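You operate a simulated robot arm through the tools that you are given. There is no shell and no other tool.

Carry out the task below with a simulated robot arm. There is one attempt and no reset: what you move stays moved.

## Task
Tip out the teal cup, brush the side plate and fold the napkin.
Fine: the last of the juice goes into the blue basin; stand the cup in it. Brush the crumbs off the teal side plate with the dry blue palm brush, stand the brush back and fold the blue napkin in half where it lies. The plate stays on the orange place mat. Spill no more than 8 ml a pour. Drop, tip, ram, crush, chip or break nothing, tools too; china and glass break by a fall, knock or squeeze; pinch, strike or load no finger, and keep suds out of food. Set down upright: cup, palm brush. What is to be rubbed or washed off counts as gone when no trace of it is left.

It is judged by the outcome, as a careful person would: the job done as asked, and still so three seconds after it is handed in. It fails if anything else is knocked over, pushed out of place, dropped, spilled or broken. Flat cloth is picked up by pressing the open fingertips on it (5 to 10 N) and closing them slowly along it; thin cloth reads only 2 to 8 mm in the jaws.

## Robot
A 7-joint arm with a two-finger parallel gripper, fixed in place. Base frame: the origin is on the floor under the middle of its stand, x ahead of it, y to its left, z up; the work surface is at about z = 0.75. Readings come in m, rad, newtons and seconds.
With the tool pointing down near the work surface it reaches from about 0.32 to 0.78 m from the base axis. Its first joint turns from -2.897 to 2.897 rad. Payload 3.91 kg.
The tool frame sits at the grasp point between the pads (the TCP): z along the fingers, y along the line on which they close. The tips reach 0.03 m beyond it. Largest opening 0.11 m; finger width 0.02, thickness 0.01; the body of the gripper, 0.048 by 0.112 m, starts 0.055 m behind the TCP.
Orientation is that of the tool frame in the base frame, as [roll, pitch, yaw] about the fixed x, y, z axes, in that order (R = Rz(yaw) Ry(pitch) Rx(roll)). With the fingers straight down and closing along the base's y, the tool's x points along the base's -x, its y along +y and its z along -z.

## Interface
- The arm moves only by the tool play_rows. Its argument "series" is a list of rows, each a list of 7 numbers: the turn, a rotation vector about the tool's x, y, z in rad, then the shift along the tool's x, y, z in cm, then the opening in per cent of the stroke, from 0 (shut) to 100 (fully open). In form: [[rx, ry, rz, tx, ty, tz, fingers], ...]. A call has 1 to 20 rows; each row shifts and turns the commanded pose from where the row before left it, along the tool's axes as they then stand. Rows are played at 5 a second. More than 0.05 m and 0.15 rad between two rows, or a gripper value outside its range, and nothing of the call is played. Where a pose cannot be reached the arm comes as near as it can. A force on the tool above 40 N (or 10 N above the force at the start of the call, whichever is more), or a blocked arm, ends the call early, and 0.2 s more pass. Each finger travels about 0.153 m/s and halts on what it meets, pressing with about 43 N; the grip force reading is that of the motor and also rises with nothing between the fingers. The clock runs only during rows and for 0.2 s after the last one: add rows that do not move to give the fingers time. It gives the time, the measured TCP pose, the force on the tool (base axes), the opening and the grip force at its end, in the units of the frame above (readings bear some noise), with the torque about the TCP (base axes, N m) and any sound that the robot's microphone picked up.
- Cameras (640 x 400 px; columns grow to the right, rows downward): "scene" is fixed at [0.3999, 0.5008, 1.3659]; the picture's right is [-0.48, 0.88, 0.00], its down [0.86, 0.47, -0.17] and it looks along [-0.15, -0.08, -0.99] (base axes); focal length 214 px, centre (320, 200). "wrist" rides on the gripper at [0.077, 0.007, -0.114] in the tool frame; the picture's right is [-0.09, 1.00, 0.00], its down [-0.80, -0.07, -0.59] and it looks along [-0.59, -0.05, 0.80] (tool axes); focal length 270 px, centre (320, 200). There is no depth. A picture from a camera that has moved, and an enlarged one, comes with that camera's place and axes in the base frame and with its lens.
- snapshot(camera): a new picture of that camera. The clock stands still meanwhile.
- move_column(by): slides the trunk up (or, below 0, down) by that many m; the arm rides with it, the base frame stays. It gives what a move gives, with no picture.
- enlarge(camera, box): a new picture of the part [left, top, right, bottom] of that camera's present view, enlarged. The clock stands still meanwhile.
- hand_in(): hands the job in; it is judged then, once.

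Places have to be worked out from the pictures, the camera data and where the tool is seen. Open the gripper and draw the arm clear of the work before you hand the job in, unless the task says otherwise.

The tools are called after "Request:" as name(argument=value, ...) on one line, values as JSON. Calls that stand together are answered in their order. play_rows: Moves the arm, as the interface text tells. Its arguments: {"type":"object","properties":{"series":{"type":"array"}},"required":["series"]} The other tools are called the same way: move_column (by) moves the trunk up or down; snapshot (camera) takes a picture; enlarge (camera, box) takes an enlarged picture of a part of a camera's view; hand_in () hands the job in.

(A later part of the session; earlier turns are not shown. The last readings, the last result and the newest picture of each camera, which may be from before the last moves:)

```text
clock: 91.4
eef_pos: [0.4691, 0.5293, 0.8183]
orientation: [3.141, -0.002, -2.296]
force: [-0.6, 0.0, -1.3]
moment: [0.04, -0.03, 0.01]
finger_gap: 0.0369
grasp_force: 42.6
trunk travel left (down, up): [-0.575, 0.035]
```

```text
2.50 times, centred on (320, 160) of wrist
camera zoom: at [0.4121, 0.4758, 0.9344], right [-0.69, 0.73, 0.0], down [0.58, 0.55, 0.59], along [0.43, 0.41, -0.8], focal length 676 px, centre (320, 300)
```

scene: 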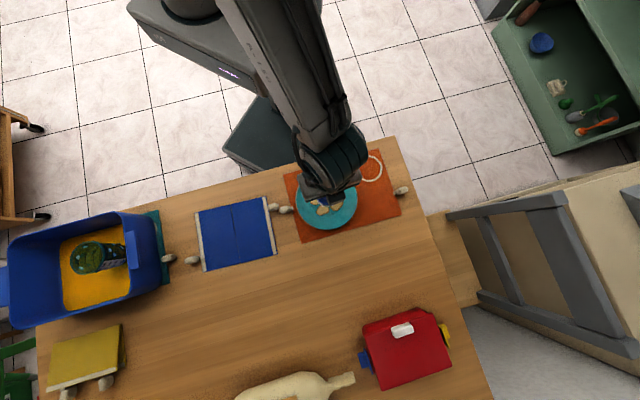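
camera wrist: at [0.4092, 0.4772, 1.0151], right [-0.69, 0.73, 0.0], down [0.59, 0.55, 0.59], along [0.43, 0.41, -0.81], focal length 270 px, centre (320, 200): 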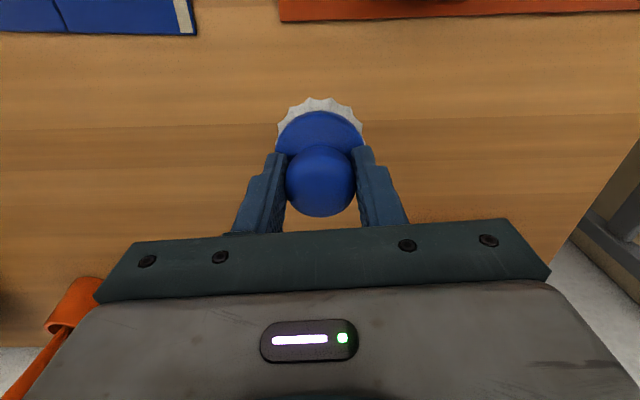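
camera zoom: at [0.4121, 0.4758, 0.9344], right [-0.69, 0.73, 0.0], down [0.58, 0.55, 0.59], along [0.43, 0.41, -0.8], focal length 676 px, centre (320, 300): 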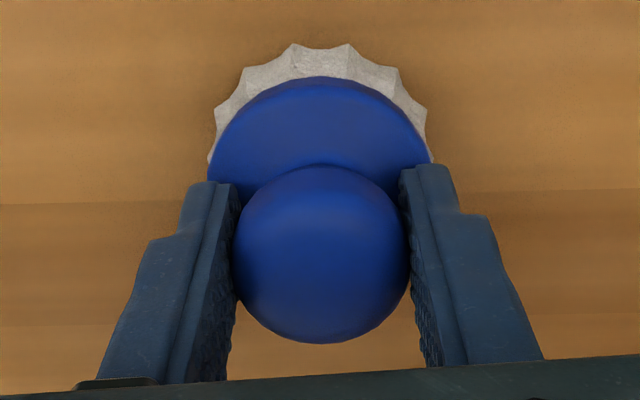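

The brush has crept up about 2 mm in the pads but is still straight. I lower in 1 mm rows until the bristles touch the table.

Request:
play_rows(series=[[0, 0, 0, 0, 0, 0.1, 32.5], [0, 0, 0, 0, 0, 0.1, 32.5], [0, 0, 0, 0, 0, 0.1, 32.5], [0, 0, 0, 0, 0, 0, 32.5]])

```text
clock: 92.4
eef_pos: [0.4677, 0.529, 0.8152]
orientation: [3.141, -0.001, -2.296]
force: [-0.2, -1.2, -0.6]
moment: [0.05, 0.02, -0.02]
finger_gap: 0.0369
grasp_force: 42.8
trunk travel left (down, up): [-0.575, 0.035]
```

Request:
play_rows(series=[[0, 0, 0, 0, 0, 0.1, 32.5], [0, 0, 0, 0, 0, 0.1, 32.5], [0, 0, 0, 0, 0, 0, 32.5]])

```text
clock: 93.2
eef_pos: [0.4695, 0.5288, 0.8135]
orientation: [-3.141, -0.002, -2.296]
force: [0.5, 0.4, -1.6]
moment: [0.01, 0.01, -0.01]
finger_gap: 0.0368
grasp_force: 43.1
trunk travel left (down, up): [-0.575, 0.035]
```

Request:
play_rows(series=[[0, 0, 0, 0, 0, 0.1, 32.5], [0, 0, 0, 0, 0, 0.1, 32.5], [0, 0, 0, 0, 0, 0, 32.5]])

```text
clock: 94.0
eef_pos: [0.4677, 0.5275, 0.8125]
orientation: [-3.142, -0.003, -2.296]
force: [0.0, -0.1, -1.7]
moment: [0.0, -0.03, 0.03]
finger_gap: 0.0367
grasp_force: 42.9
trunk travel left (down, up): [-0.575, 0.035]
```

Request:
play_rows(series=[[0, 0, 0, 0, 0, 0.1, 32.5], [0, 0, 0, 0, 0, 0.1, 32.5], [0, 0, 0, 0, 0, 0, 32.5]])

```text
clock: 94.8
eef_pos: [0.4682, 0.5289, 0.8105]
orientation: [-3.14, 0.0, -2.297]
force: [-0.2, -0.1, 1.5]
moment: [0.0, -0.03, 0.0]
finger_gap: 0.0372
grasp_force: 1.6
trunk travel left (down, up): [-0.575, 0.035]
```

The upward force shows the bristles rest on the table. I open the fingers slowly and let go.

Request:
play_rows(series=[[0, 0, 0, 0, 0, 0, 34], [0, 0, 0, 0, 0, 0, 36], [0, 0, 0, 0, 0, 0, 40], [0, 0, 0, 0, 0, 0, 46], [0, 0, 0, 0, 0, 0, 54], [0, 0, 0, 0, 0, 0, 60], [0, 0, 0, 0, 0, 0, 60]])

Request:
enlarge(camera="wrist", box=[220, 80, 420, 240])

```text
clock: 96.4
eef_pos: [0.4688, 0.5281, 0.8105]
orientation: [3.141, -0.001, -2.297]
force: [-0.4, 0.8, 0.3]
moment: [0.0, 0.04, -0.04]
finger_gap: 0.066
grasp_force: 0.0
trunk travel left (down, up): [-0.575, 0.035]
```

```text
2.50 times, centred on (320, 160) of wrist
camera zoom: at [0.4115, 0.4751, 0.9258], right [-0.69, 0.73, 0.0], down [0.58, 0.55, 0.59], along [0.43, 0.41, -0.8], focal length 676 px, centre (320, 300)
```

zoom: 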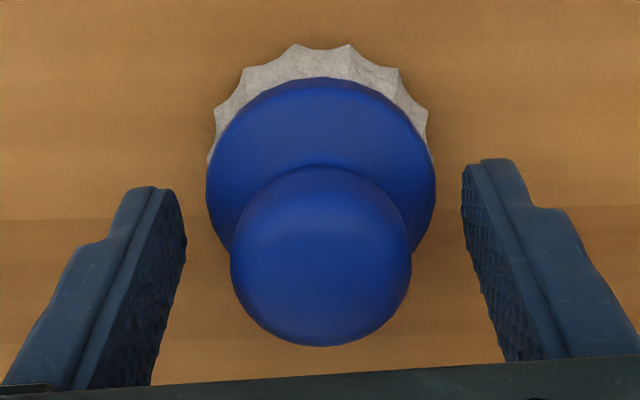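

The brush stands upright on its spot. I raise the open gripper straight up and turn it so its fingers will close along the napkin's hem.

Request:
play_rows(series=[[0, 0, 0, 0, 0, -1.0, 60], [0, 0, 0, 0, 0, -3.0, 60], [0, 0, 0, 0, 0, -4.5, 60], [0, 0, 0, 0, 0, -4.5, 60], [0, 0, 0, 0, 0, -4.0, 60], [0, 0, 0, 0, 0, -2.0, 60], [0, 0, 0.1403, 0, 0, 0, 60], [0, 0, 0.1403, 0, 0, 0, 60], [0, 0, 0.1403, 0, 0, 0, 60], [0, 0, 0.1403, 0, 0, 0, 60], [0, 0, 0.1403, 0, 0, 0, 60], [0, 0, 0.1403, 0, 0, 0, 60], [0, 0, 0.1403, 0, 0, 0, 60], [0, 0, 0.1403, 0, 0, 0, 60], [0, 0, 0.1403, 0, 0, 0, 60], [0, 0, 0.1403, 0, 0, 0, 60], [0, 0, 0.1403, 0, 0, 0, 60], [0, 0, 0.1403, 0, 0, 0, 60], [0, 0, 0, 0, 0, 0, 60]])

Request:
snapshot(camera="scene")

Request:
snapshot(camera="wrist")

```text
clock: 100.4
eef_pos: [0.4678, 0.5278, 1.0013]
orientation: [-3.14, 0.002, 2.301]
force: [0.2, 0.3, -0.1]
moment: [-0.02, 0.02, -0.01]
finger_gap: 0.0662
grasp_force: 0.0
trunk travel left (down, up): [-0.575, 0.035]
```

```text
taken
```

scene: 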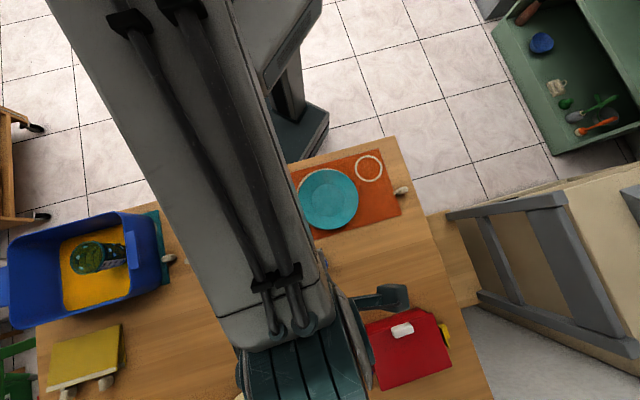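

```text
taken
camera wrist: at [0.4217, 0.5903, 1.1161], right [0.8, 0.6, 0.0], down [0.48, -0.64, 0.59], along [0.36, -0.48, -0.8], focal length 270 px, centre (320, 200)
```

wrist: 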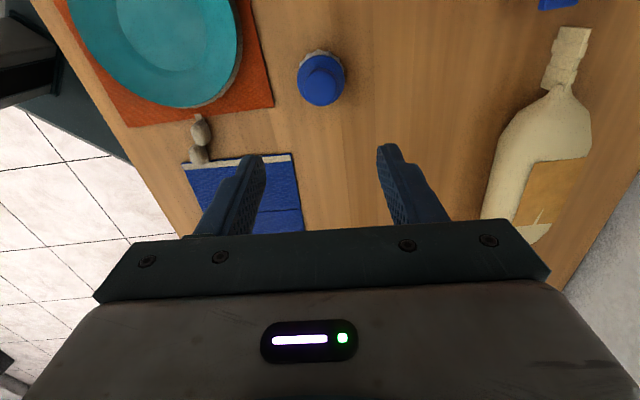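

The brush stands where it was. I move over the napkin at z = 0.95 to view its left hem.

Request:
play_rows(series=[[0, 0, 0, -2.9, -2.7, 1.0, 60], [0, 0, 0, -2.9, -2.7, 1.0, 60], [0, 0, 0, -2.9, -2.7, 1.0, 60], [0, 0, 0, -2.9, -2.7, 1.0, 50], [0, 0, 0, -2.9, -2.7, 1.0, 40], [0, 0, 0, 0, 0, 0, 30], [0, 0, 0, 0, 0, 0, 30]])

Request:
snapshot(camera="wrist")

Request:
snapshot(camera="scene")

```text
clock: 102.0
eef_pos: [0.4676, 0.332, 0.9522]
orientation: [-3.141, 0.001, 2.306]
force: [0.6, -0.8, -0.4]
moment: [0.03, 0.02, -0.01]
finger_gap: 0.0331
grasp_force: 0.1
trunk travel left (down, up): [-0.575, 0.035]
```

```text
taken
camera wrist: at [0.4199, 0.3926, 1.0674], right [0.8, 0.6, 0.0], down [0.48, -0.64, 0.59], along [0.36, -0.48, -0.8], focal length 270 px, centre (320, 200)
```

wrist: 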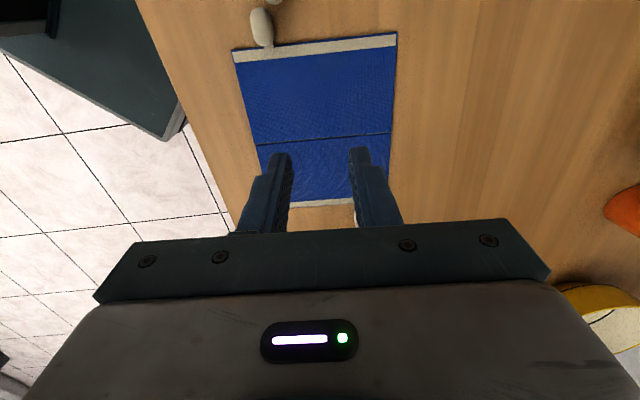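

```text
taken
```

scene: 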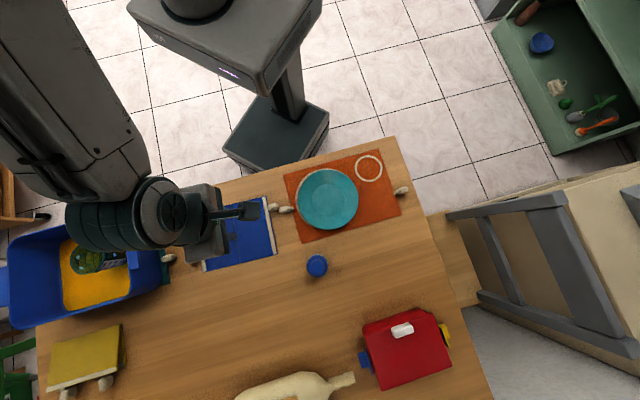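

The two views agree: the left hem runs from (0.511, 0.152) to (0.636, 0.264) and the fold line through (0.505, 0.285). I move above the middle of the left hem at z = 0.85.

Request:
play_rows(series=[[0, 0, 0, -3.01, -0.09, 2.0, 30], [0, 0, 0, -3.01, -0.09, 2.0, 30], [0, 0, 0, -3.01, -0.09, 2.0, 30], [0, 0, 0, -3.01, -0.09, 2.0, 30], [0, 0, 0, -3.01, -0.09, 2.0, 30], [0, 0, 0, 0, 0, 0, 30]])

Request:
snapshot(camera="wrist")

Request:
snapshot(camera="scene")

```text
clock: 103.4
eef_pos: [0.5603, 0.2155, 0.8496]
orientation: [-3.14, 0.001, 2.303]
force: [-0.2, 0.2, 0.2]
moment: [0.0, 0.02, 0.0]
finger_gap: 0.0331
grasp_force: 0.1
trunk travel left (down, up): [-0.575, 0.035]
```

```text
taken
camera wrist: at [0.5144, 0.277, 0.9642], right [0.8, 0.6, 0.0], down [0.48, -0.64, 0.59], along [0.36, -0.48, -0.8], focal length 270 px, centre (320, 200)
```

wrist: 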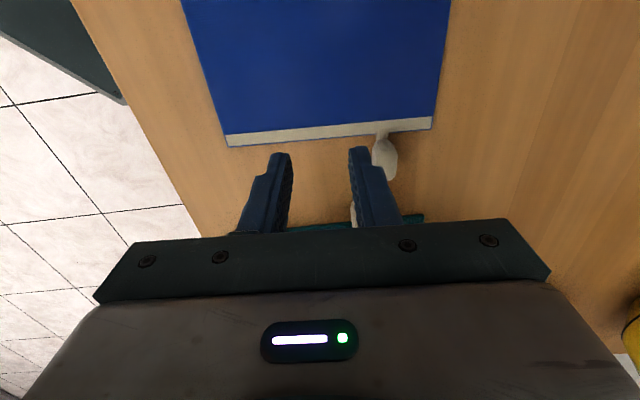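

```text
taken
```

scene: 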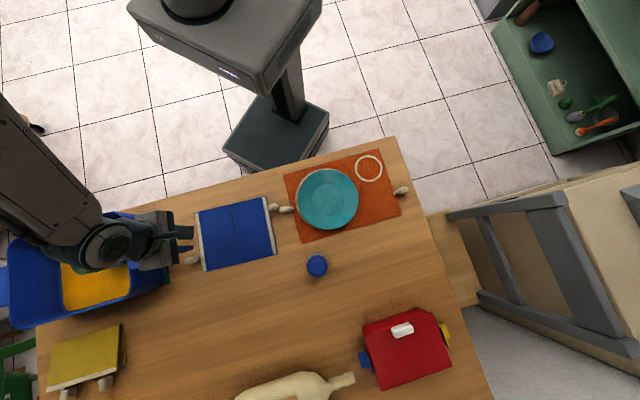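

In this view the hem's outer edge lies 16 mm outward of the TCP and its middle 6 mm to the side. I correct for both and lower to about 7 mm above the cloth, with the fingers 26 mm apart.

Request:
play_rows(series=[[0, 0, 0, -0.3, 0.64, 0, 27], [0, 0, 0, 0, 0, 2.0, 24], [0, 0, 0, 0, 0, 2.0, 24], [0, 0, 0, 0, 0, 1.5, 24], [0, 0, 0, 0, 0, 0.4, 24], [0, 0, 0, 0, 0, 0, 24]])

Request:
enlarge(camera="wrist", box=[200, 60, 440, 230])

Request:
enlarge(camera="scene", box=[120, 180, 300, 290])

```text
clock: 104.8
eef_pos: [0.5683, 0.2174, 0.7921]
orientation: [3.14, 0.0, 2.301]
force: [-0.4, -0.6, 0.6]
moment: [0.01, -0.03, 0.0]
finger_gap: 0.0263
grasp_force: 0.0
trunk travel left (down, up): [-0.575, 0.035]
```

```text
2.35 times, centred on (320, 145) of wrist
camera zoom: at [0.522, 0.2789, 0.9068], right [0.8, 0.6, 0.0], down [0.48, -0.64, 0.59], along [0.36, -0.48, -0.8], focal length 636 px, centre (320, 329)
```

zoom: 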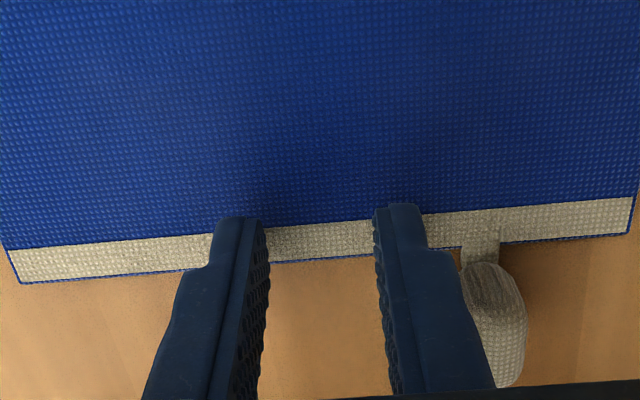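

```text
3.56 times, centred on (210, 235) of scene
camera zoom: at [0.3999, 0.5008, 1.3659], right [-0.48, 0.88, 0.0], down [0.86, 0.47, -0.17], along [-0.15, -0.08, -0.99], focal length 763 px, centre (711, 76)
```

zoom: 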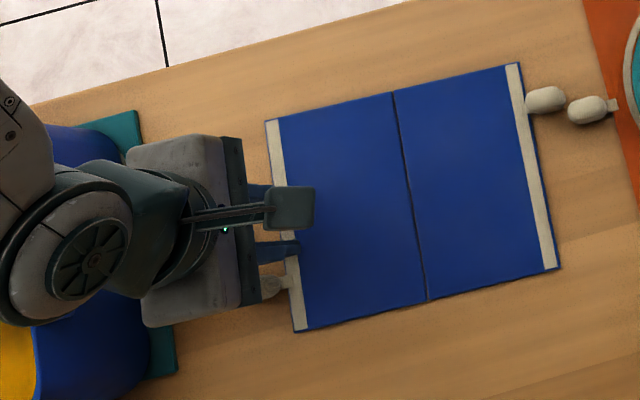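

The fingertips hover over the hem. I lower in 1 mm rows to press at 5 to 10 N.

Request:
play_rows(series=[[0, 0, 0, 0, 0, 0.2, 24], [0, 0, 0, 0, 0, 0.2, 24], [0, 0, 0, 0, 0, 0.1, 24], [0, 0, 0, 0, 0, 0, 24]])

```text
clock: 105.8
eef_pos: [0.5682, 0.2182, 0.7852]
orientation: [3.141, -0.001, 2.305]
force: [-0.2, -0.2, 0.6]
moment: [-0.02, -0.02, -0.01]
finger_gap: 0.0266
grasp_force: 0.1
trunk travel left (down, up): [-0.575, 0.035]
```

Request:
play_rows(series=[[0, 0, 0, 0, 0, 0.1, 24], [0, 0, 0, 0, 0, 0.1, 24], [0, 0, 0, 0, 0, 0, 24]])

```text
clock: 106.6
eef_pos: [0.569, 0.2181, 0.783]
orientation: [3.141, -0.001, 2.304]
force: [0.3, 0.5, -0.3]
moment: [0.01, 0.02, -0.03]
finger_gap: 0.0264
grasp_force: 0.1
trunk travel left (down, up): [-0.575, 0.035]
```

Request:
play_rows(series=[[0, 0, 0, 0, 0, 0.1, 24], [0, 0, 0, 0, 0, 0.05, 24], [0, 0, 0, 0, 0, 0, 24]])

```text
clock: 107.4
eef_pos: [0.5678, 0.2182, 0.7834]
orientation: [3.139, 0.0, 2.304]
force: [-0.6, 0.4, 9.8]
moment: [0.02, 0.04, -0.05]
finger_gap: 0.0264
grasp_force: 0.1
trunk travel left (down, up): [-0.575, 0.035]
```

The tips press at 9.8 N, the upper end of the range; I ease up 0.3 mm and close the fingers slowly along the cloth.

Request:
play_rows(series=[[0, 0, 0, 0, 0, -0.03, 24], [0, 0, 0, 0, 0, 0, 22.5], [0, 0, 0, 0, 0, 0, 21], [0, 0, 0, 0, 0, 0, 19.5], [0, 0, 0, 0, 0, 0, 18], [0, 0, 0, 0, 0, 0, 16.5], [0, 0, 0, 0, 0, 0, 15], [0, 0, 0, 0, 0, 0, 15]])

Request:
enlarge(camera="wrist", box=[200, 60, 440, 230])

```text
clock: 109.2
eef_pos: [0.5678, 0.2169, 0.7849]
orientation: [-3.141, 0.0, 2.3]
force: [0.0, -0.4, 11.5]
moment: [0.01, -0.01, -0.01]
finger_gap: 0.0205
grasp_force: 4.2
trunk travel left (down, up): [-0.575, 0.035]
```

```text
2.35 times, centred on (320, 145) of wrist
camera zoom: at [0.5212, 0.2782, 0.8988], right [0.8, 0.6, 0.0], down [0.48, -0.64, 0.59], along [0.36, -0.48, -0.8], focal length 636 px, centre (320, 329)
```

zoom: 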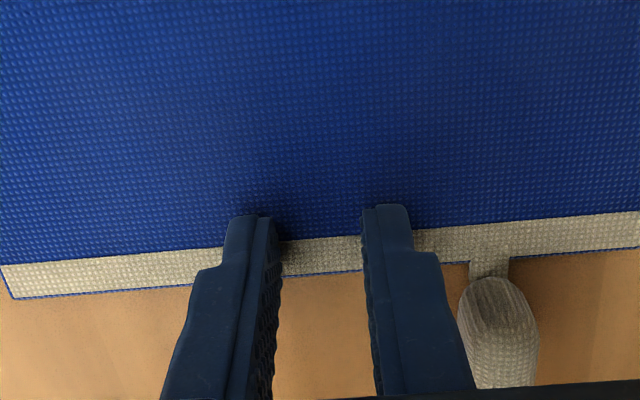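

The fingers drag on the cloth (gap 20.5 mm) and the press rose to 11.5 N. I ease up another 0.4 mm and go on closing.

Request:
play_rows(series=[[0, 0, 0, 0, 0, -0.04, 15], [0, 0, 0, 0, 0, 0, 14], [0, 0, 0, 0, 0, 0, 13], [0, 0, 0, 0, 0, 0, 12], [0, 0, 0, 0, 0, 0, 11], [0, 0, 0, 0, 0, 0, 11]])

Request:
enlarge(camera="wrist", box=[200, 60, 440, 230])

```text
clock: 110.6
eef_pos: [0.5684, 0.2166, 0.7836]
orientation: [3.141, 0.0, 2.303]
force: [-0.5, -1.1, 6.9]
moment: [0.01, 0.02, 0.01]
finger_gap: 0.0148
grasp_force: 2.7
trunk travel left (down, up): [-0.575, 0.035]
```

```text
2.35 times, centred on (320, 145) of wrist
camera zoom: at [0.521, 0.2787, 0.899], right [0.8, 0.6, 0.0], down [0.48, -0.64, 0.59], along [0.36, -0.48, -0.8], focal length 636 px, centre (320, 329)
```

zoom: 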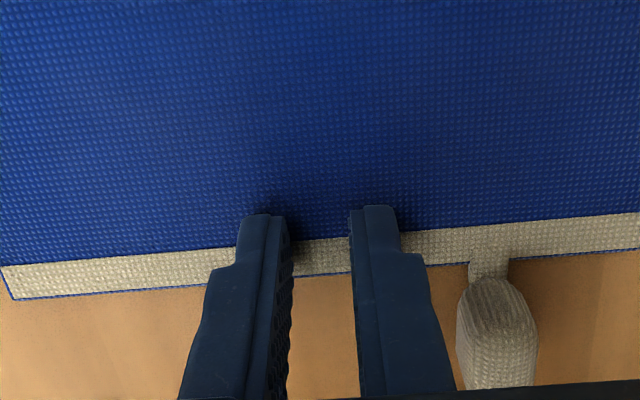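

The press is 6.9 N and the gap 14.8 mm. I keep closing slowly.

Request:
play_rows(series=[[0, 0, 0, 0, 0, 0, 10], [0, 0, 0, 0, 0, 0, 9], [0, 0, 0, 0, 0, 0, 8], [0, 0, 0, 0, 0, 0, 7], [0, 0, 0, 0, 0, 0, 6], [0, 0, 0, 0, 0, 0, 5], [0, 0, 0, 0, 0, 0, 5]])

Request:
enlarge(camera="wrist", box=[200, 60, 440, 230])

```text
clock: 112.2
eef_pos: [0.5677, 0.2176, 0.7833]
orientation: [3.142, 0.001, 2.304]
force: [-0.2, 0.4, 6.0]
moment: [0.02, 0.03, 0.0]
finger_gap: 0.0072
grasp_force: 2.1
trunk travel left (down, up): [-0.575, 0.035]
```

```text
2.35 times, centred on (320, 145) of wrist
camera zoom: at [0.5211, 0.279, 0.899], right [0.8, 0.6, 0.0], down [0.48, -0.64, 0.59], along [0.36, -0.48, -0.8], focal length 636 px, centre (320, 329)
```

zoom: 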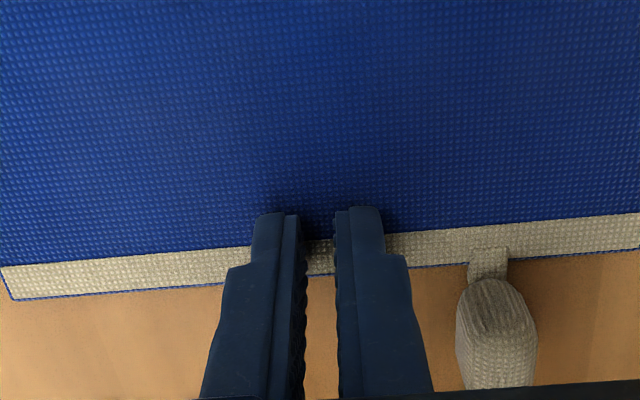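

Request:
play_rows(series=[[0, 0, 0, 0, 0, 0, 4], [0, 0, 0, 0, 0, 0, 3], [0, 0, 0, 0, 0, 0, 2], [0, 0, 0, 0, 0, 0, 1], [0, 0, 0, 0, 0, 0, 0], [0, 0, 0, 0, 0, 0, 0], [0, 0, 0, 0, 0, 0, 0]])

Request:
enlarge(camera="wrist", box=[200, 60, 440, 230])

```text
clock: 113.8
eef_pos: [0.5688, 0.2184, 0.7842]
orientation: [-3.14, 0.001, 2.302]
force: [0.4, 0.0, 5.8]
moment: [0.01, -0.01, -0.01]
finger_gap: 0.0
grasp_force: 37.4
trunk travel left (down, up): [-0.575, 0.035]
```

```text
2.35 times, centred on (320, 145) of wrist
camera zoom: at [0.5212, 0.2788, 0.899], right [0.8, 0.6, 0.0], down [0.48, -0.64, 0.59], along [0.36, -0.48, -0.8], focal length 636 px, centre (320, 329)
```

zoom: 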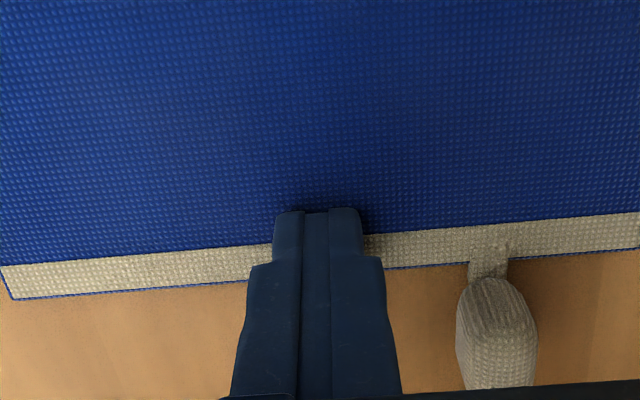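

The jaws shut completely (0 mm), so closing along the stiff hem gathered no cloth. I raise, open and turn the tool 90 degrees to try closing across the hem instead, toward the free edge.

Request:
play_rows(series=[[0, 0, 0, 0, 0, -1.0, 0], [0, 0, 0, 0, 0, -2.5, 10], [0, 0, 0, 0, 0, -3.0, 28], [0, 0, -0.1428, 0, 0, 0, 28], [0, 0, -0.1428, 0, 0, 0, 28], [0, 0, -0.1428, 0, 0, 0, 28], [0, 0, -0.1428, 0, 0, 0, 28], [0, 0, -0.1428, 0, 0, 0, 28], [0, 0, -0.1428, 0, 0, 0, 28], [0, 0, -0.1428, 0, 0, 0, 28], [0, 0, -0.1428, 0, 0, 0, 28], [0, 0, -0.1428, 0, 0, 0, 28], [0, 0, -0.1428, 0, 0, 0, 28], [0, 0, -0.1428, 0, 0, 0, 28], [0, 0, 0, 0, 0, 0, 28]])

Request:
snapshot(camera="wrist")

Request:
enlarge(camera="scene", box=[120, 180, 300, 290])

```text
clock: 117.0
eef_pos: [0.5684, 0.2188, 0.8486]
orientation: [-3.141, -0.001, -2.408]
force: [0.2, 0.4, 0.3]
moment: [0.02, -0.02, 0.0]
finger_gap: 0.0309
grasp_force: 0.1
trunk travel left (down, up): [-0.575, 0.035]
```

```text
taken
camera wrist: at [0.5065, 0.1712, 0.9637], right [-0.6, 0.8, 0.0], down [0.64, 0.48, 0.59], along [0.47, 0.36, -0.8], focal length 270 px, centre (320, 200)
```

wrist: 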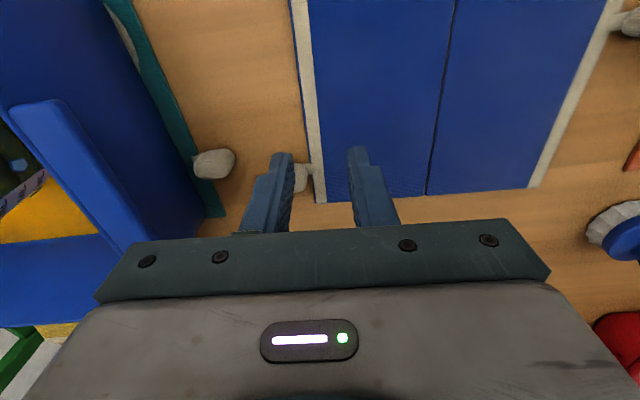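

```text
3.56 times, centred on (210, 235) of scene
camera zoom: at [0.3999, 0.5008, 1.3659], right [-0.48, 0.88, 0.0], down [0.86, 0.47, -0.17], along [-0.15, -0.08, -0.99], focal length 763 px, centre (711, 76)
```

zoom: 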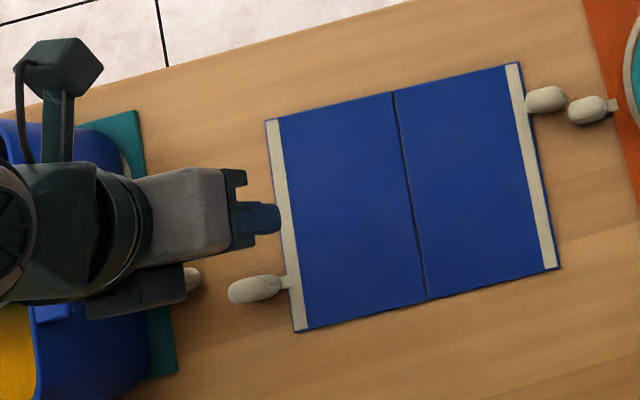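

The napkin lies unchanged. I place the fingers across the hem, the outer tip on the hem and the inner one on the blue cloth, and lower close to it.

Request:
play_rows(series=[[0, 0, 0, 0.27, 1.48, 0, 28], [0, 0, 0, 0, 0, 2.0, 28], [0, 0, 0, 0, 0, 2.0, 28], [0, 0, 0, 0, 0, 1.5, 28], [0, 0, 0, 0, 0, 0.6, 28], [0, 0, 0, 0, 0, 0, 28]])

Request:
snapshot(camera="wrist")

Request:
enlarge(camera="scene", box=[120, 180, 300, 290])

```text
clock: 118.4
eef_pos: [0.5555, 0.2275, 0.7878]
orientation: [3.141, -0.001, -2.41]
force: [0.2, -0.5, 0.1]
moment: [-0.01, -0.02, 0.02]
finger_gap: 0.0306
grasp_force: 0.1
trunk travel left (down, up): [-0.575, 0.035]
```

```text
taken
camera wrist: at [0.4945, 0.1802, 0.9026], right [-0.6, 0.8, 0.0], down [0.64, 0.48, 0.59], along [0.47, 0.36, -0.8], focal length 270 px, centre (320, 200)
```

wrist: 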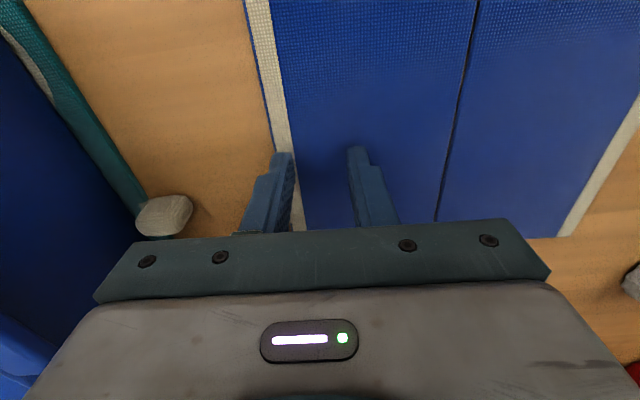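

```text
3.56 times, centred on (210, 235) of scene
camera zoom: at [0.3999, 0.5008, 1.3659], right [-0.48, 0.88, 0.0], down [0.86, 0.47, -0.17], along [-0.15, -0.08, -0.99], focal length 763 px, centre (711, 76)
```

zoom: 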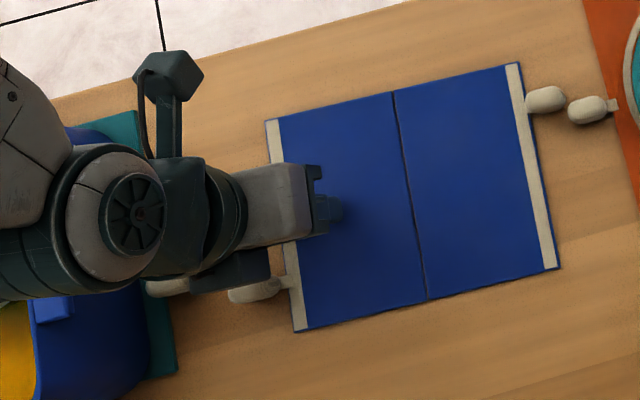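

The outer tip sits over the hem, the inner tip on blue. I press down in fine steps.

Request:
play_rows(series=[[0, 0, 0, 0, 0, 0.2, 28], [0, 0, 0, 0, 0, 0.1, 28], [0, 0, 0, 0, 0, 0.1, 28], [0, 0, 0, 0, 0, 0, 28]])

```text
clock: 119.4
eef_pos: [0.5563, 0.2258, 0.7845]
orientation: [-3.141, 0.0, -2.411]
force: [-1.8, 0.8, 3.9]
moment: [0.05, 0.05, 0.03]
finger_gap: 0.0306
grasp_force: 0.2
trunk travel left (down, up): [-0.575, 0.035]
```

Request:
play_rows(series=[[0, 0, 0, 0, 0, 0.05, 28], [0, 0, 0, 0, 0, 0, 28]])

```text
clock: 120.0
eef_pos: [0.5569, 0.2263, 0.7842]
orientation: [-3.14, 0.0, -2.412]
force: [-1.6, -0.1, 4.9]
moment: [0.01, 0.08, 0.03]
finger_gap: 0.0307
grasp_force: 0.0
trunk travel left (down, up): [-0.575, 0.035]
```

Request:
play_rows(series=[[0, 0, 0, 0, 0, 0.05, 28], [0, 0, 0, 0, 0, 0, 28], [0, 0, 0, 0, 0, 0, 27], [0, 0, 0, 0, 0, 0, 26], [0, 0, 0, 0, 0, 0, 25], [0, 0, 0, 0, 0, 0, 24], [0, 0, 0, 0, 0, 0, 24]])

Request:
enlarge(camera="wrist", box=[200, 60, 440, 230])

```text
clock: 121.6
eef_pos: [0.5564, 0.228, 0.7834]
orientation: [3.141, -0.001, -2.411]
force: [1.0, 0.1, 10.1]
moment: [0.07, 0.09, -0.01]
finger_gap: 0.0293
grasp_force: 2.8
trunk travel left (down, up): [-0.575, 0.035]
```

```text
2.35 times, centred on (320, 145) of wrist
camera zoom: at [0.4945, 0.18, 0.8989], right [-0.6, 0.8, 0.0], down [0.64, 0.48, 0.59], along [0.48, 0.36, -0.8], focal length 636 px, centre (320, 329)
```

zoom: 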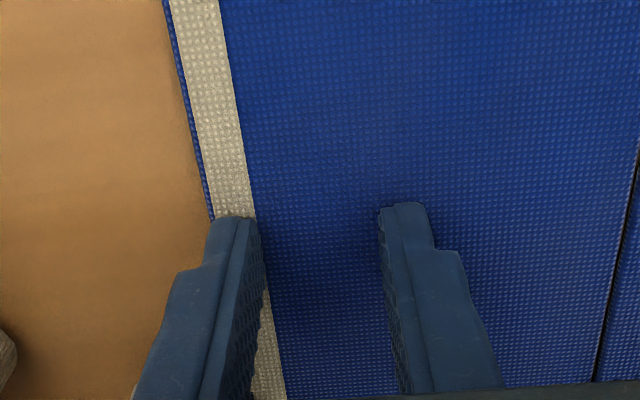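

The press is 10 N; I ease 0.2 mm and keep closing slowly, checking the cloth on the way.

Request:
play_rows(series=[[0, 0, 0, 0, 0, -0.02, 23], [0, 0, 0, 0, 0, 0, 22], [0, 0, 0, 0, 0, 0, 21], [0, 0, 0, 0, 0, 0, 20], [0, 0, 0, 0, 0, 0, 19], [0, 0, 0, 0, 0, 0, 18], [0, 0, 0, 0, 0, 0, 17], [0, 0, 0, 0, 0, 0, 16], [0, 0, 0, 0, 0, 0, 16]])

Request:
enlarge(camera="wrist", box=[200, 60, 440, 230])

```text
clock: 123.6
eef_pos: [0.5559, 0.2265, 0.7835]
orientation: [-3.141, -0.001, -2.411]
force: [-0.4, 2.0, 17.1]
moment: [0.11, 0.07, -0.01]
finger_gap: 0.0229
grasp_force: 5.9
trunk travel left (down, up): [-0.575, 0.035]
```

```text
2.35 times, centred on (320, 145) of wrist
camera zoom: at [0.4944, 0.1798, 0.8988], right [-0.6, 0.8, 0.0], down [0.64, 0.48, 0.6], along [0.48, 0.36, -0.8], focal length 636 px, centre (320, 329)
```

zoom: 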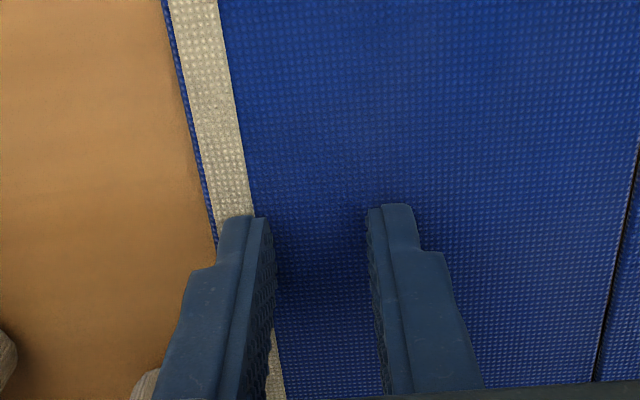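

The press climbed to 17 N as the fingers closed. I ease up 1.3 mm to get back to the 5–10 N range before closing further.

Request:
play_rows(series=[[0, 0, 0, 0, 0, -0.13, 16], [0, 0, 0, 0, 0, 0, 16]])

```text
clock: 124.2
eef_pos: [0.5549, 0.2268, 0.7851]
orientation: [-3.141, -0.001, -2.411]
force: [0.7, -0.1, 10.2]
moment: [0.03, -0.03, -0.01]
finger_gap: 0.0214
grasp_force: 3.7
trunk travel left (down, up): [-0.575, 0.035]
```

Request:
play_rows(series=[[0, 0, 0, 0, 0, -0.04, 15], [0, 0, 0, 0, 0, 0, 14], [0, 0, 0, 0, 0, 0, 13], [0, 0, 0, 0, 0, 0, 12], [0, 0, 0, 0, 0, 0, 12]])

Request:
enlarge(camera="wrist", box=[200, 60, 440, 230])

```text
clock: 125.4
eef_pos: [0.5569, 0.2267, 0.7844]
orientation: [-3.141, -0.001, -2.411]
force: [-0.5, 0.5, 1.1]
moment: [0.0, 0.0, 0.01]
finger_gap: 0.013
grasp_force: 0.1
trunk travel left (down, up): [-0.575, 0.035]
```

```text
2.35 times, centred on (320, 145) of wrist
camera zoom: at [0.4946, 0.1799, 0.8999], right [-0.6, 0.8, 0.0], down [0.64, 0.48, 0.59], along [0.47, 0.36, -0.8], focal length 636 px, centre (320, 329)
```

zoom: 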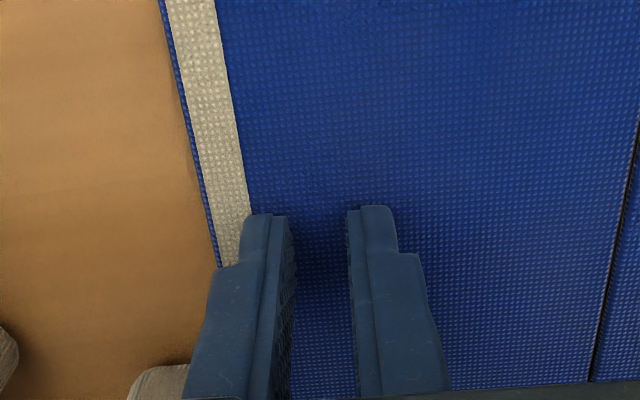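

The press fell to 1 N and the tips slid, with 13 mm of gap still left. I press again to about 7 N and finish closing from here.

Request:
play_rows(series=[[0, 0, 0, 0, 0, 0.06, 12], [0, 0, 0, 0, 0, 0, 12]])

```text
clock: 126.0
eef_pos: [0.5582, 0.2268, 0.7846]
orientation: [3.141, -0.002, -2.41]
force: [0.6, -0.1, -1.1]
moment: [0.01, 0.01, -0.01]
finger_gap: 0.0134
grasp_force: 0.0
trunk travel left (down, up): [-0.575, 0.035]
```

Request:
play_rows(series=[[0, 0, 0, 0, 0, 0.06, 12], [0, 0, 0, 0, 0, 0, 12]])

```text
clock: 126.6
eef_pos: [0.5568, 0.2269, 0.7845]
orientation: [3.142, -0.003, -2.41]
force: [-0.2, -0.3, 1.8]
moment: [-0.02, 0.01, -0.01]
finger_gap: 0.013
grasp_force: 0.0
trunk travel left (down, up): [-0.575, 0.035]
```

Request:
play_rows(series=[[0, 0, 0, 0, 0, 0.05, 12], [0, 0, 0, 0, 0, 0.03, 12], [0, 0, 0, 0, 0, 0, 12]])

```text
clock: 127.4
eef_pos: [0.5561, 0.2275, 0.7835]
orientation: [3.14, -0.001, -2.409]
force: [-1.2, -0.1, 8.4]
moment: [0.06, 0.07, -0.04]
finger_gap: 0.0131
grasp_force: 0.1
trunk travel left (down, up): [-0.575, 0.035]
```

Pressing at 8.4 N now. I close slowly from 13 mm to zero.

Request:
play_rows(series=[[0, 0, 0, 0, 0, 0, 11], [0, 0, 0, 0, 0, 0, 10], [0, 0, 0, 0, 0, 0, 9], [0, 0, 0, 0, 0, 0, 8], [0, 0, 0, 0, 0, 0, 8]])

Request:
enlarge(camera="wrist", box=[250, 100, 390, 220])

```text
clock: 128.6
eef_pos: [0.5573, 0.2268, 0.7844]
orientation: [-3.141, -0.001, -2.411]
force: [-0.1, 1.7, 10.8]
moment: [0.07, 0.04, -0.01]
finger_gap: 0.0122
grasp_force: 3.3
trunk travel left (down, up): [-0.575, 0.035]
```

```text
3.33 times, centred on (320, 160) of wrist
camera zoom: at [0.495, 0.1804, 0.8989], right [-0.6, 0.8, 0.0], down [0.64, 0.48, 0.59], along [0.48, 0.36, -0.8], focal length 901 px, centre (320, 333)
```

zoom: 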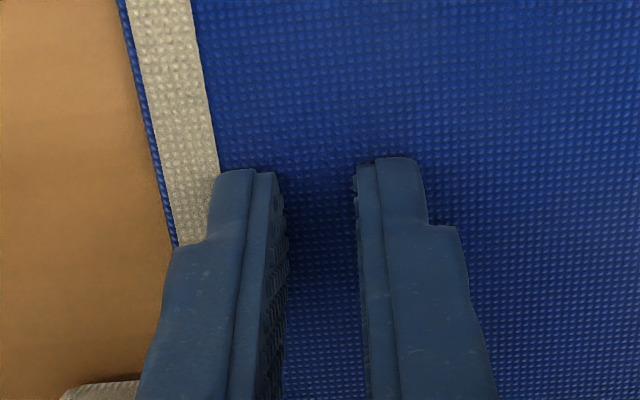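

Request:
play_rows(series=[[0, 0, 0, 0, 0, -0.03, 8], [0, 0, 0, 0, 0, 0, 7], [0, 0, 0, 0, 0, 0, 6], [0, 0, 0, 0, 0, 0, 5], [0, 0, 0, 0, 0, 0, 5]])

Request:
enlarge(camera="wrist", box=[250, 100, 390, 220])

```text
clock: 129.8
eef_pos: [0.5562, 0.2277, 0.7842]
orientation: [-3.142, 0.001, -2.411]
force: [-0.4, 2.3, 10.5]
moment: [0.09, 0.03, -0.02]
finger_gap: 0.0087
grasp_force: 3.3
trunk travel left (down, up): [-0.575, 0.035]
```

```text
3.33 times, centred on (320, 160) of wrist
camera zoom: at [0.4946, 0.1797, 0.899], right [-0.6, 0.8, 0.0], down [0.64, 0.48, 0.59], along [0.48, 0.36, -0.8], focal length 901 px, centre (320, 333)
```

zoom: 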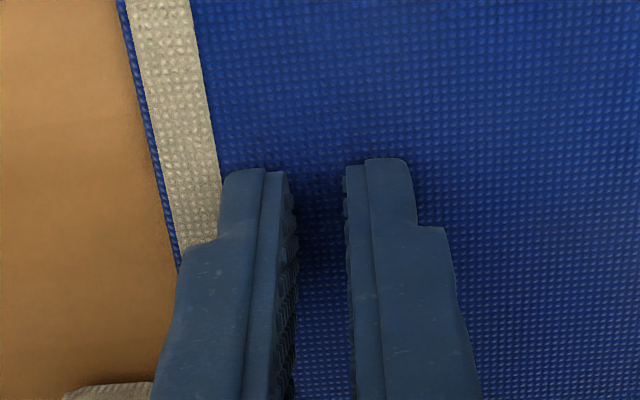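

Request:
play_rows(series=[[0, 0, 0, 0, 0, -0.03, 5], [0, 0, 0, 0, 0, 0, 4], [0, 0, 0, 0, 0, 0, 3], [0, 0, 0, 0, 0, 0, 2], [0, 0, 0, 0, 0, 0, 2]])

Request:
enlarge(camera="wrist", box=[250, 100, 390, 220])

```text
clock: 131.0
eef_pos: [0.5571, 0.2261, 0.7832]
orientation: [3.141, -0.001, -2.411]
force: [-1.5, 0.9, 6.7]
moment: [0.03, 0.09, 0.03]
finger_gap: 0.0052
grasp_force: 2.4
trunk travel left (down, up): [-0.575, 0.035]
```

```text
3.33 times, centred on (320, 160) of wrist
camera zoom: at [0.4951, 0.179, 0.8991], right [-0.6, 0.8, 0.0], down [0.64, 0.48, 0.59], along [0.48, 0.36, -0.8], focal length 901 px, centre (320, 333)
```

zoom: 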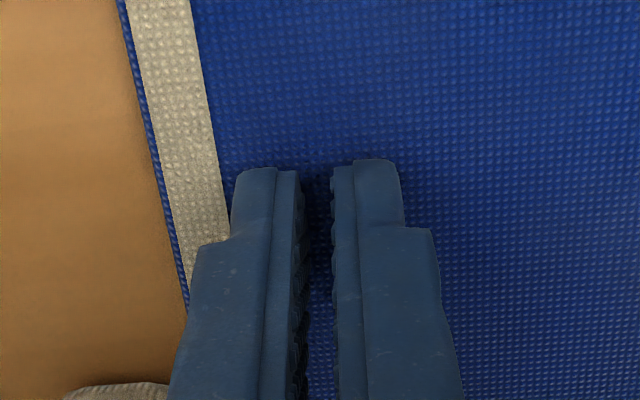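

Request:
play_rows(series=[[0, 0, 0, 0, 0, 0, 1], [0, 0, 0, 0, 0, 0, 0], [0, 0, 0, 0, 0, 0, 0], [0, 0, 0, 0, 0, 0, 0], [0, 0, 0, 0, 0, 0, 0]])

Request:
enlarge(camera="wrist", box=[250, 100, 390, 220])

```text
clock: 132.2
eef_pos: [0.5566, 0.2254, 0.7835]
orientation: [-3.142, 0.001, -2.41]
force: [0.3, -0.5, 6.6]
moment: [0.01, 0.01, 0.02]
finger_gap: 0.0
grasp_force: 37.6
trunk travel left (down, up): [-0.575, 0.035]
```

```text
3.33 times, centred on (320, 160) of wrist
camera zoom: at [0.4955, 0.1788, 0.8991], right [-0.6, 0.8, 0.0], down [0.64, 0.48, 0.59], along [0.48, 0.36, -0.8], focal length 901 px, centre (320, 333)
```

zoom: 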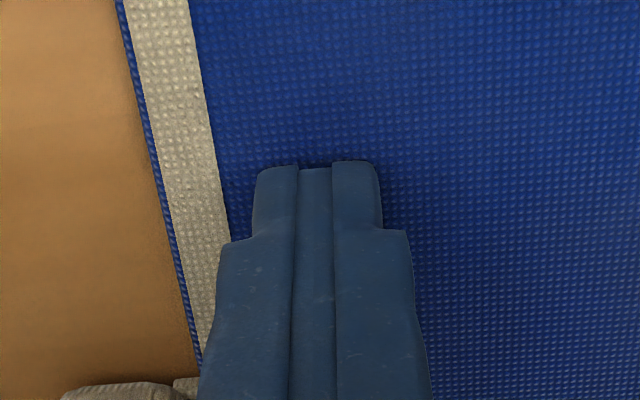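

The jaws read 0 mm again. I lift 1.5 cm to see whether any cloth comes along.

Request:
play_rows(series=[[0, 0, 0, 0, 0, -0.5, 0], [0, 0, 0, 0, 0, -1.0, 0], [0, 0, 0, 0, 0, 0, 0]])

Request:
enlarge(camera="wrist", box=[200, 60, 440, 230])

Request:
enlarge(camera="scene", box=[150, 180, 310, 280])

```text
clock: 133.0
eef_pos: [0.5575, 0.2268, 0.7999]
orientation: [-3.141, -0.002, -2.41]
force: [-0.4, 0.0, 0.4]
moment: [0.01, 0.03, 0.01]
finger_gap: 0.0
grasp_force: 37.4
trunk travel left (down, up): [-0.575, 0.035]
```

```text
2.35 times, centred on (320, 145) of wrist
camera zoom: at [0.4945, 0.1794, 0.9144], right [-0.6, 0.8, 0.0], down [0.64, 0.48, 0.59], along [0.47, 0.36, -0.81], focal length 636 px, centre (320, 329)
```

zoom: 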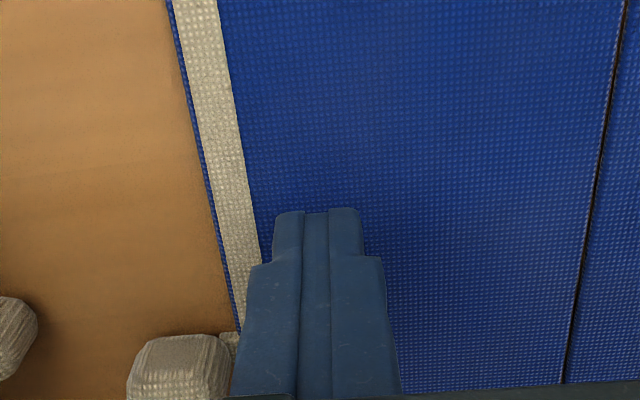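

```text
4.00 times, centred on (230, 230) of scene
camera zoom: at [0.3999, 0.5008, 1.3659], right [-0.48, 0.88, 0.0], down [0.86, 0.47, -0.17], along [-0.15, -0.08, -0.99], focal length 858 px, centre (680, 80)
```

zoom: 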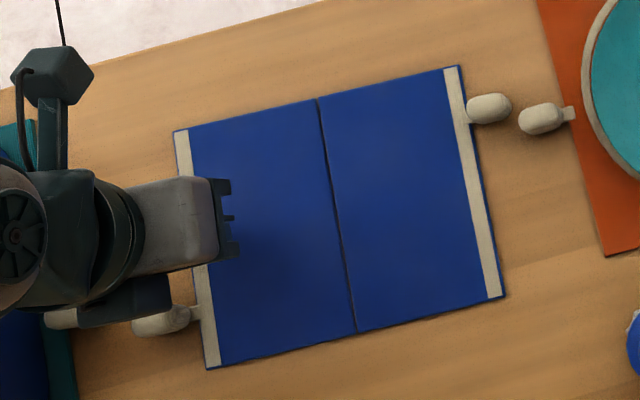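

No cloth came along, and the napkin only slid about 3 mm as one stiff sheet of two hinged halves. I look closely at the little cloth tabs sewn to its hems.

Request:
enlarge(camera="scene", box=[255, 190, 305, 220])

Request:
enlarge(camera="scene", box=[160, 240, 220, 280])

Request:
snapshot(camera="wrist")

```text
12.80 times, centred on (280, 205) of scene
camera zoom: at [0.3999, 0.5008, 1.3659], right [-0.48, 0.88, 0.0], down [0.86, 0.47, -0.17], along [-0.15, -0.08, -0.99], focal length 2745 px, centre (832, 136)
```

zoom: 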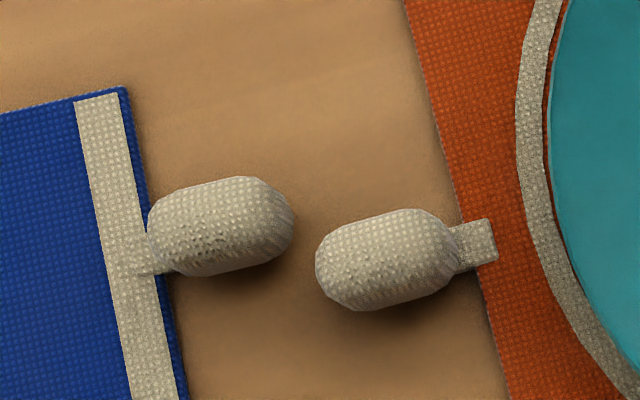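

```text
10.00 times, centred on (190, 260) of scene
camera zoom: at [0.3999, 0.5008, 1.3659], right [-0.48, 0.88, 0.0], down [0.86, 0.47, -0.17], along [-0.15, -0.08, -0.99], focal length 2145 px, centre (1620, -400)
```

zoom: 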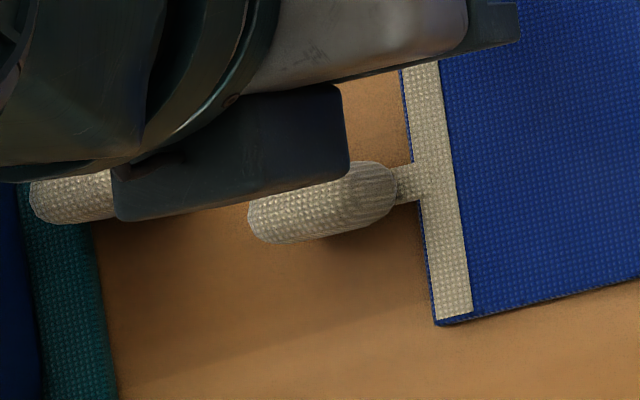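

```text
taken
camera wrist: at [0.4945, 0.1794, 0.9144], right [-0.6, 0.8, 0.0], down [0.64, 0.48, 0.59], along [0.47, 0.36, -0.81], focal length 270 px, centre (320, 200)
```

wrist: 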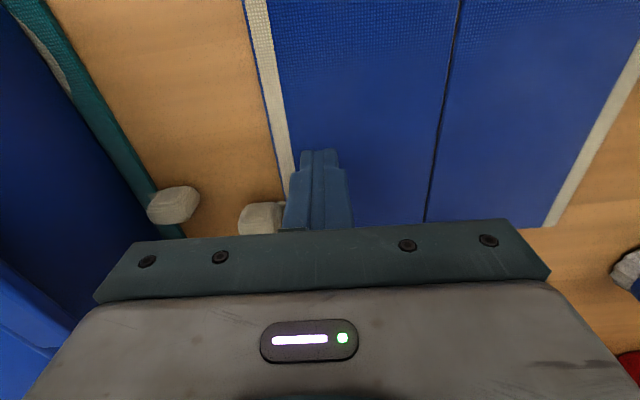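

The tabs are padded fabric toggles sewn to the hem by a strap, so they are the handle for this stiff hinged napkin. I raise, open and turn the tool so its fingers can take the left toggle from its two sides, with the camera on the outer side.

Request:
play_rows(series=[[0, 0, 0, 0, 0, -3.0, 10], [0, 0, 0, 0, 0, -4.0, 30], [0, 0, 0, 0, 0, -4.0, 45], [0, 0, 0, 0, 0, -4.0, 45], [0, 0, -0.1428, 0, 0, 0, 45], [0, 0, -0.1428, 0, 0, 0, 45], [0, 0, -0.1428, 0, 0, 0, 45], [0, 0, -0.1428, 0, 0, 0, 45], [0, 0, -0.1428, 0, 0, 0, 45], [0, 0, -0.1428, 0, 0, 0, 45], [0, 0, -0.1428, 0, 0, 0, 45], [0, 0, -0.1428, 0, 0, 0, 45], [0, 0, -0.1428, 0, 0, 0, 45], [0, 0, -0.1428, 0, 0, 0, 45], [0, 0, -0.1428, 0, 0, 0, 45], [0, 0, 0, 0, 0, 0, 45]])

Request:
snapshot(camera="wrist")

Request:
snapshot(camera="scene")

```text
clock: 136.4
eef_pos: [0.5569, 0.2267, 0.9492]
orientation: [-3.141, 0.0, -0.838]
force: [0.1, -0.2, -0.8]
moment: [-0.03, -0.03, 0.02]
finger_gap: 0.0495
grasp_force: 0.0
trunk travel left (down, up): [-0.575, 0.035]
```

```text
taken
camera wrist: at [0.6025, 0.1643, 1.0632], right [-0.8, -0.6, 0.0], down [-0.48, 0.64, 0.59], along [-0.36, 0.47, -0.8], focal length 270 px, centre (320, 200)
```

wrist: 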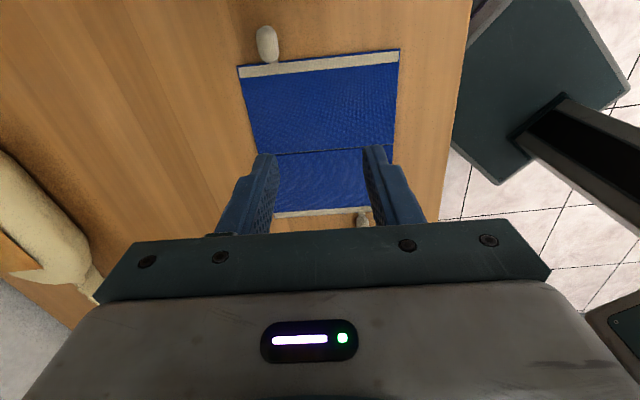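

```text
taken
```

scene: 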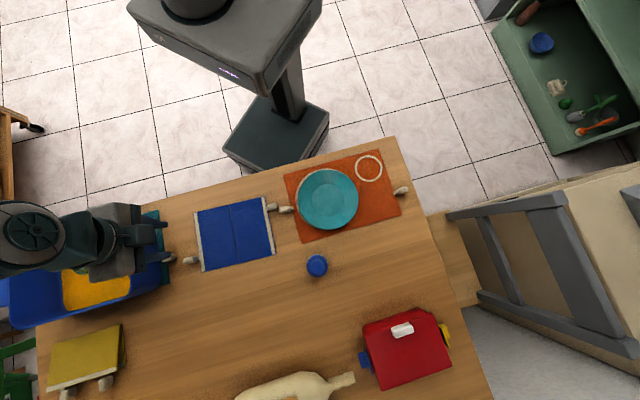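

The pose is reached and the left toggle shows at about (0.623, 0.222), 19 mm outside the hem. I lean the tool by 0.3 rad, keeping the camera clear of the basin, and move to a point 6 cm short of the toggle.

Request:
play_rows(series=[[0, 0.15, 0, 0, 0, 0, 45], [0, 0.15, 0, 0, 0, 0, 45], [0, 0, 0, -0.26, -1.17, 2.74, 45], [0, 0, 0, -0.26, -1.17, 2.74, 45], [0, 0, 0, -0.26, -1.17, 2.74, 45], [0, 0, 0, -0.26, -1.17, 2.73, 45], [0, 0, 0, 0, 0, 0, 45]])

Request:
snapshot(camera="wrist")

Request:
enlarge(camera="scene", box=[120, 180, 300, 290])

```text
clock: 138.0
eef_pos: [0.606, 0.2399, 0.8393]
orientation: [3.14, -0.301, -0.84]
force: [0.2, -0.6, 0.0]
moment: [0.01, -0.01, 0.03]
finger_gap: 0.0496
grasp_force: 0.1
trunk travel left (down, up): [-0.575, 0.035]
```

```text
taken
camera wrist: at [0.6273, 0.2054, 0.9722], right [-0.8, -0.6, -0.03], down [-0.58, 0.75, 0.33], along [-0.18, 0.28, -0.94], focal length 270 px, centre (320, 200)
```

wrist: 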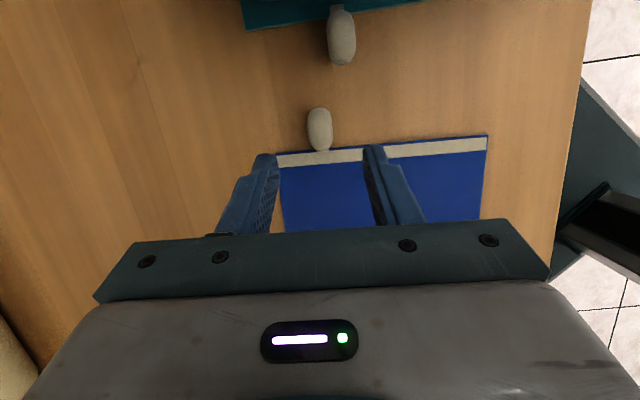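

```text
3.56 times, centred on (210, 235) of scene
camera zoom: at [0.3999, 0.5008, 1.3659], right [-0.48, 0.88, 0.0], down [0.86, 0.47, -0.17], along [-0.15, -0.08, -0.99], focal length 763 px, centre (711, 76)
```

zoom: 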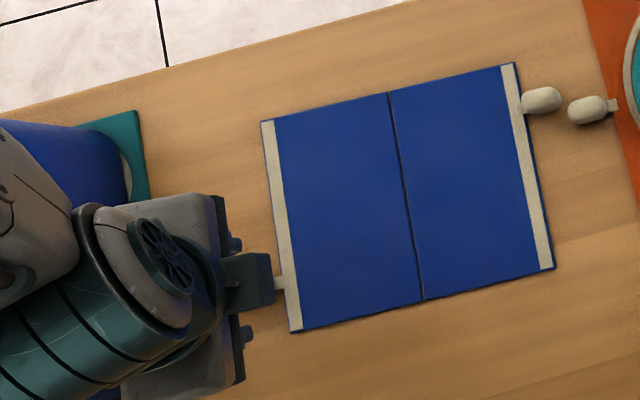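

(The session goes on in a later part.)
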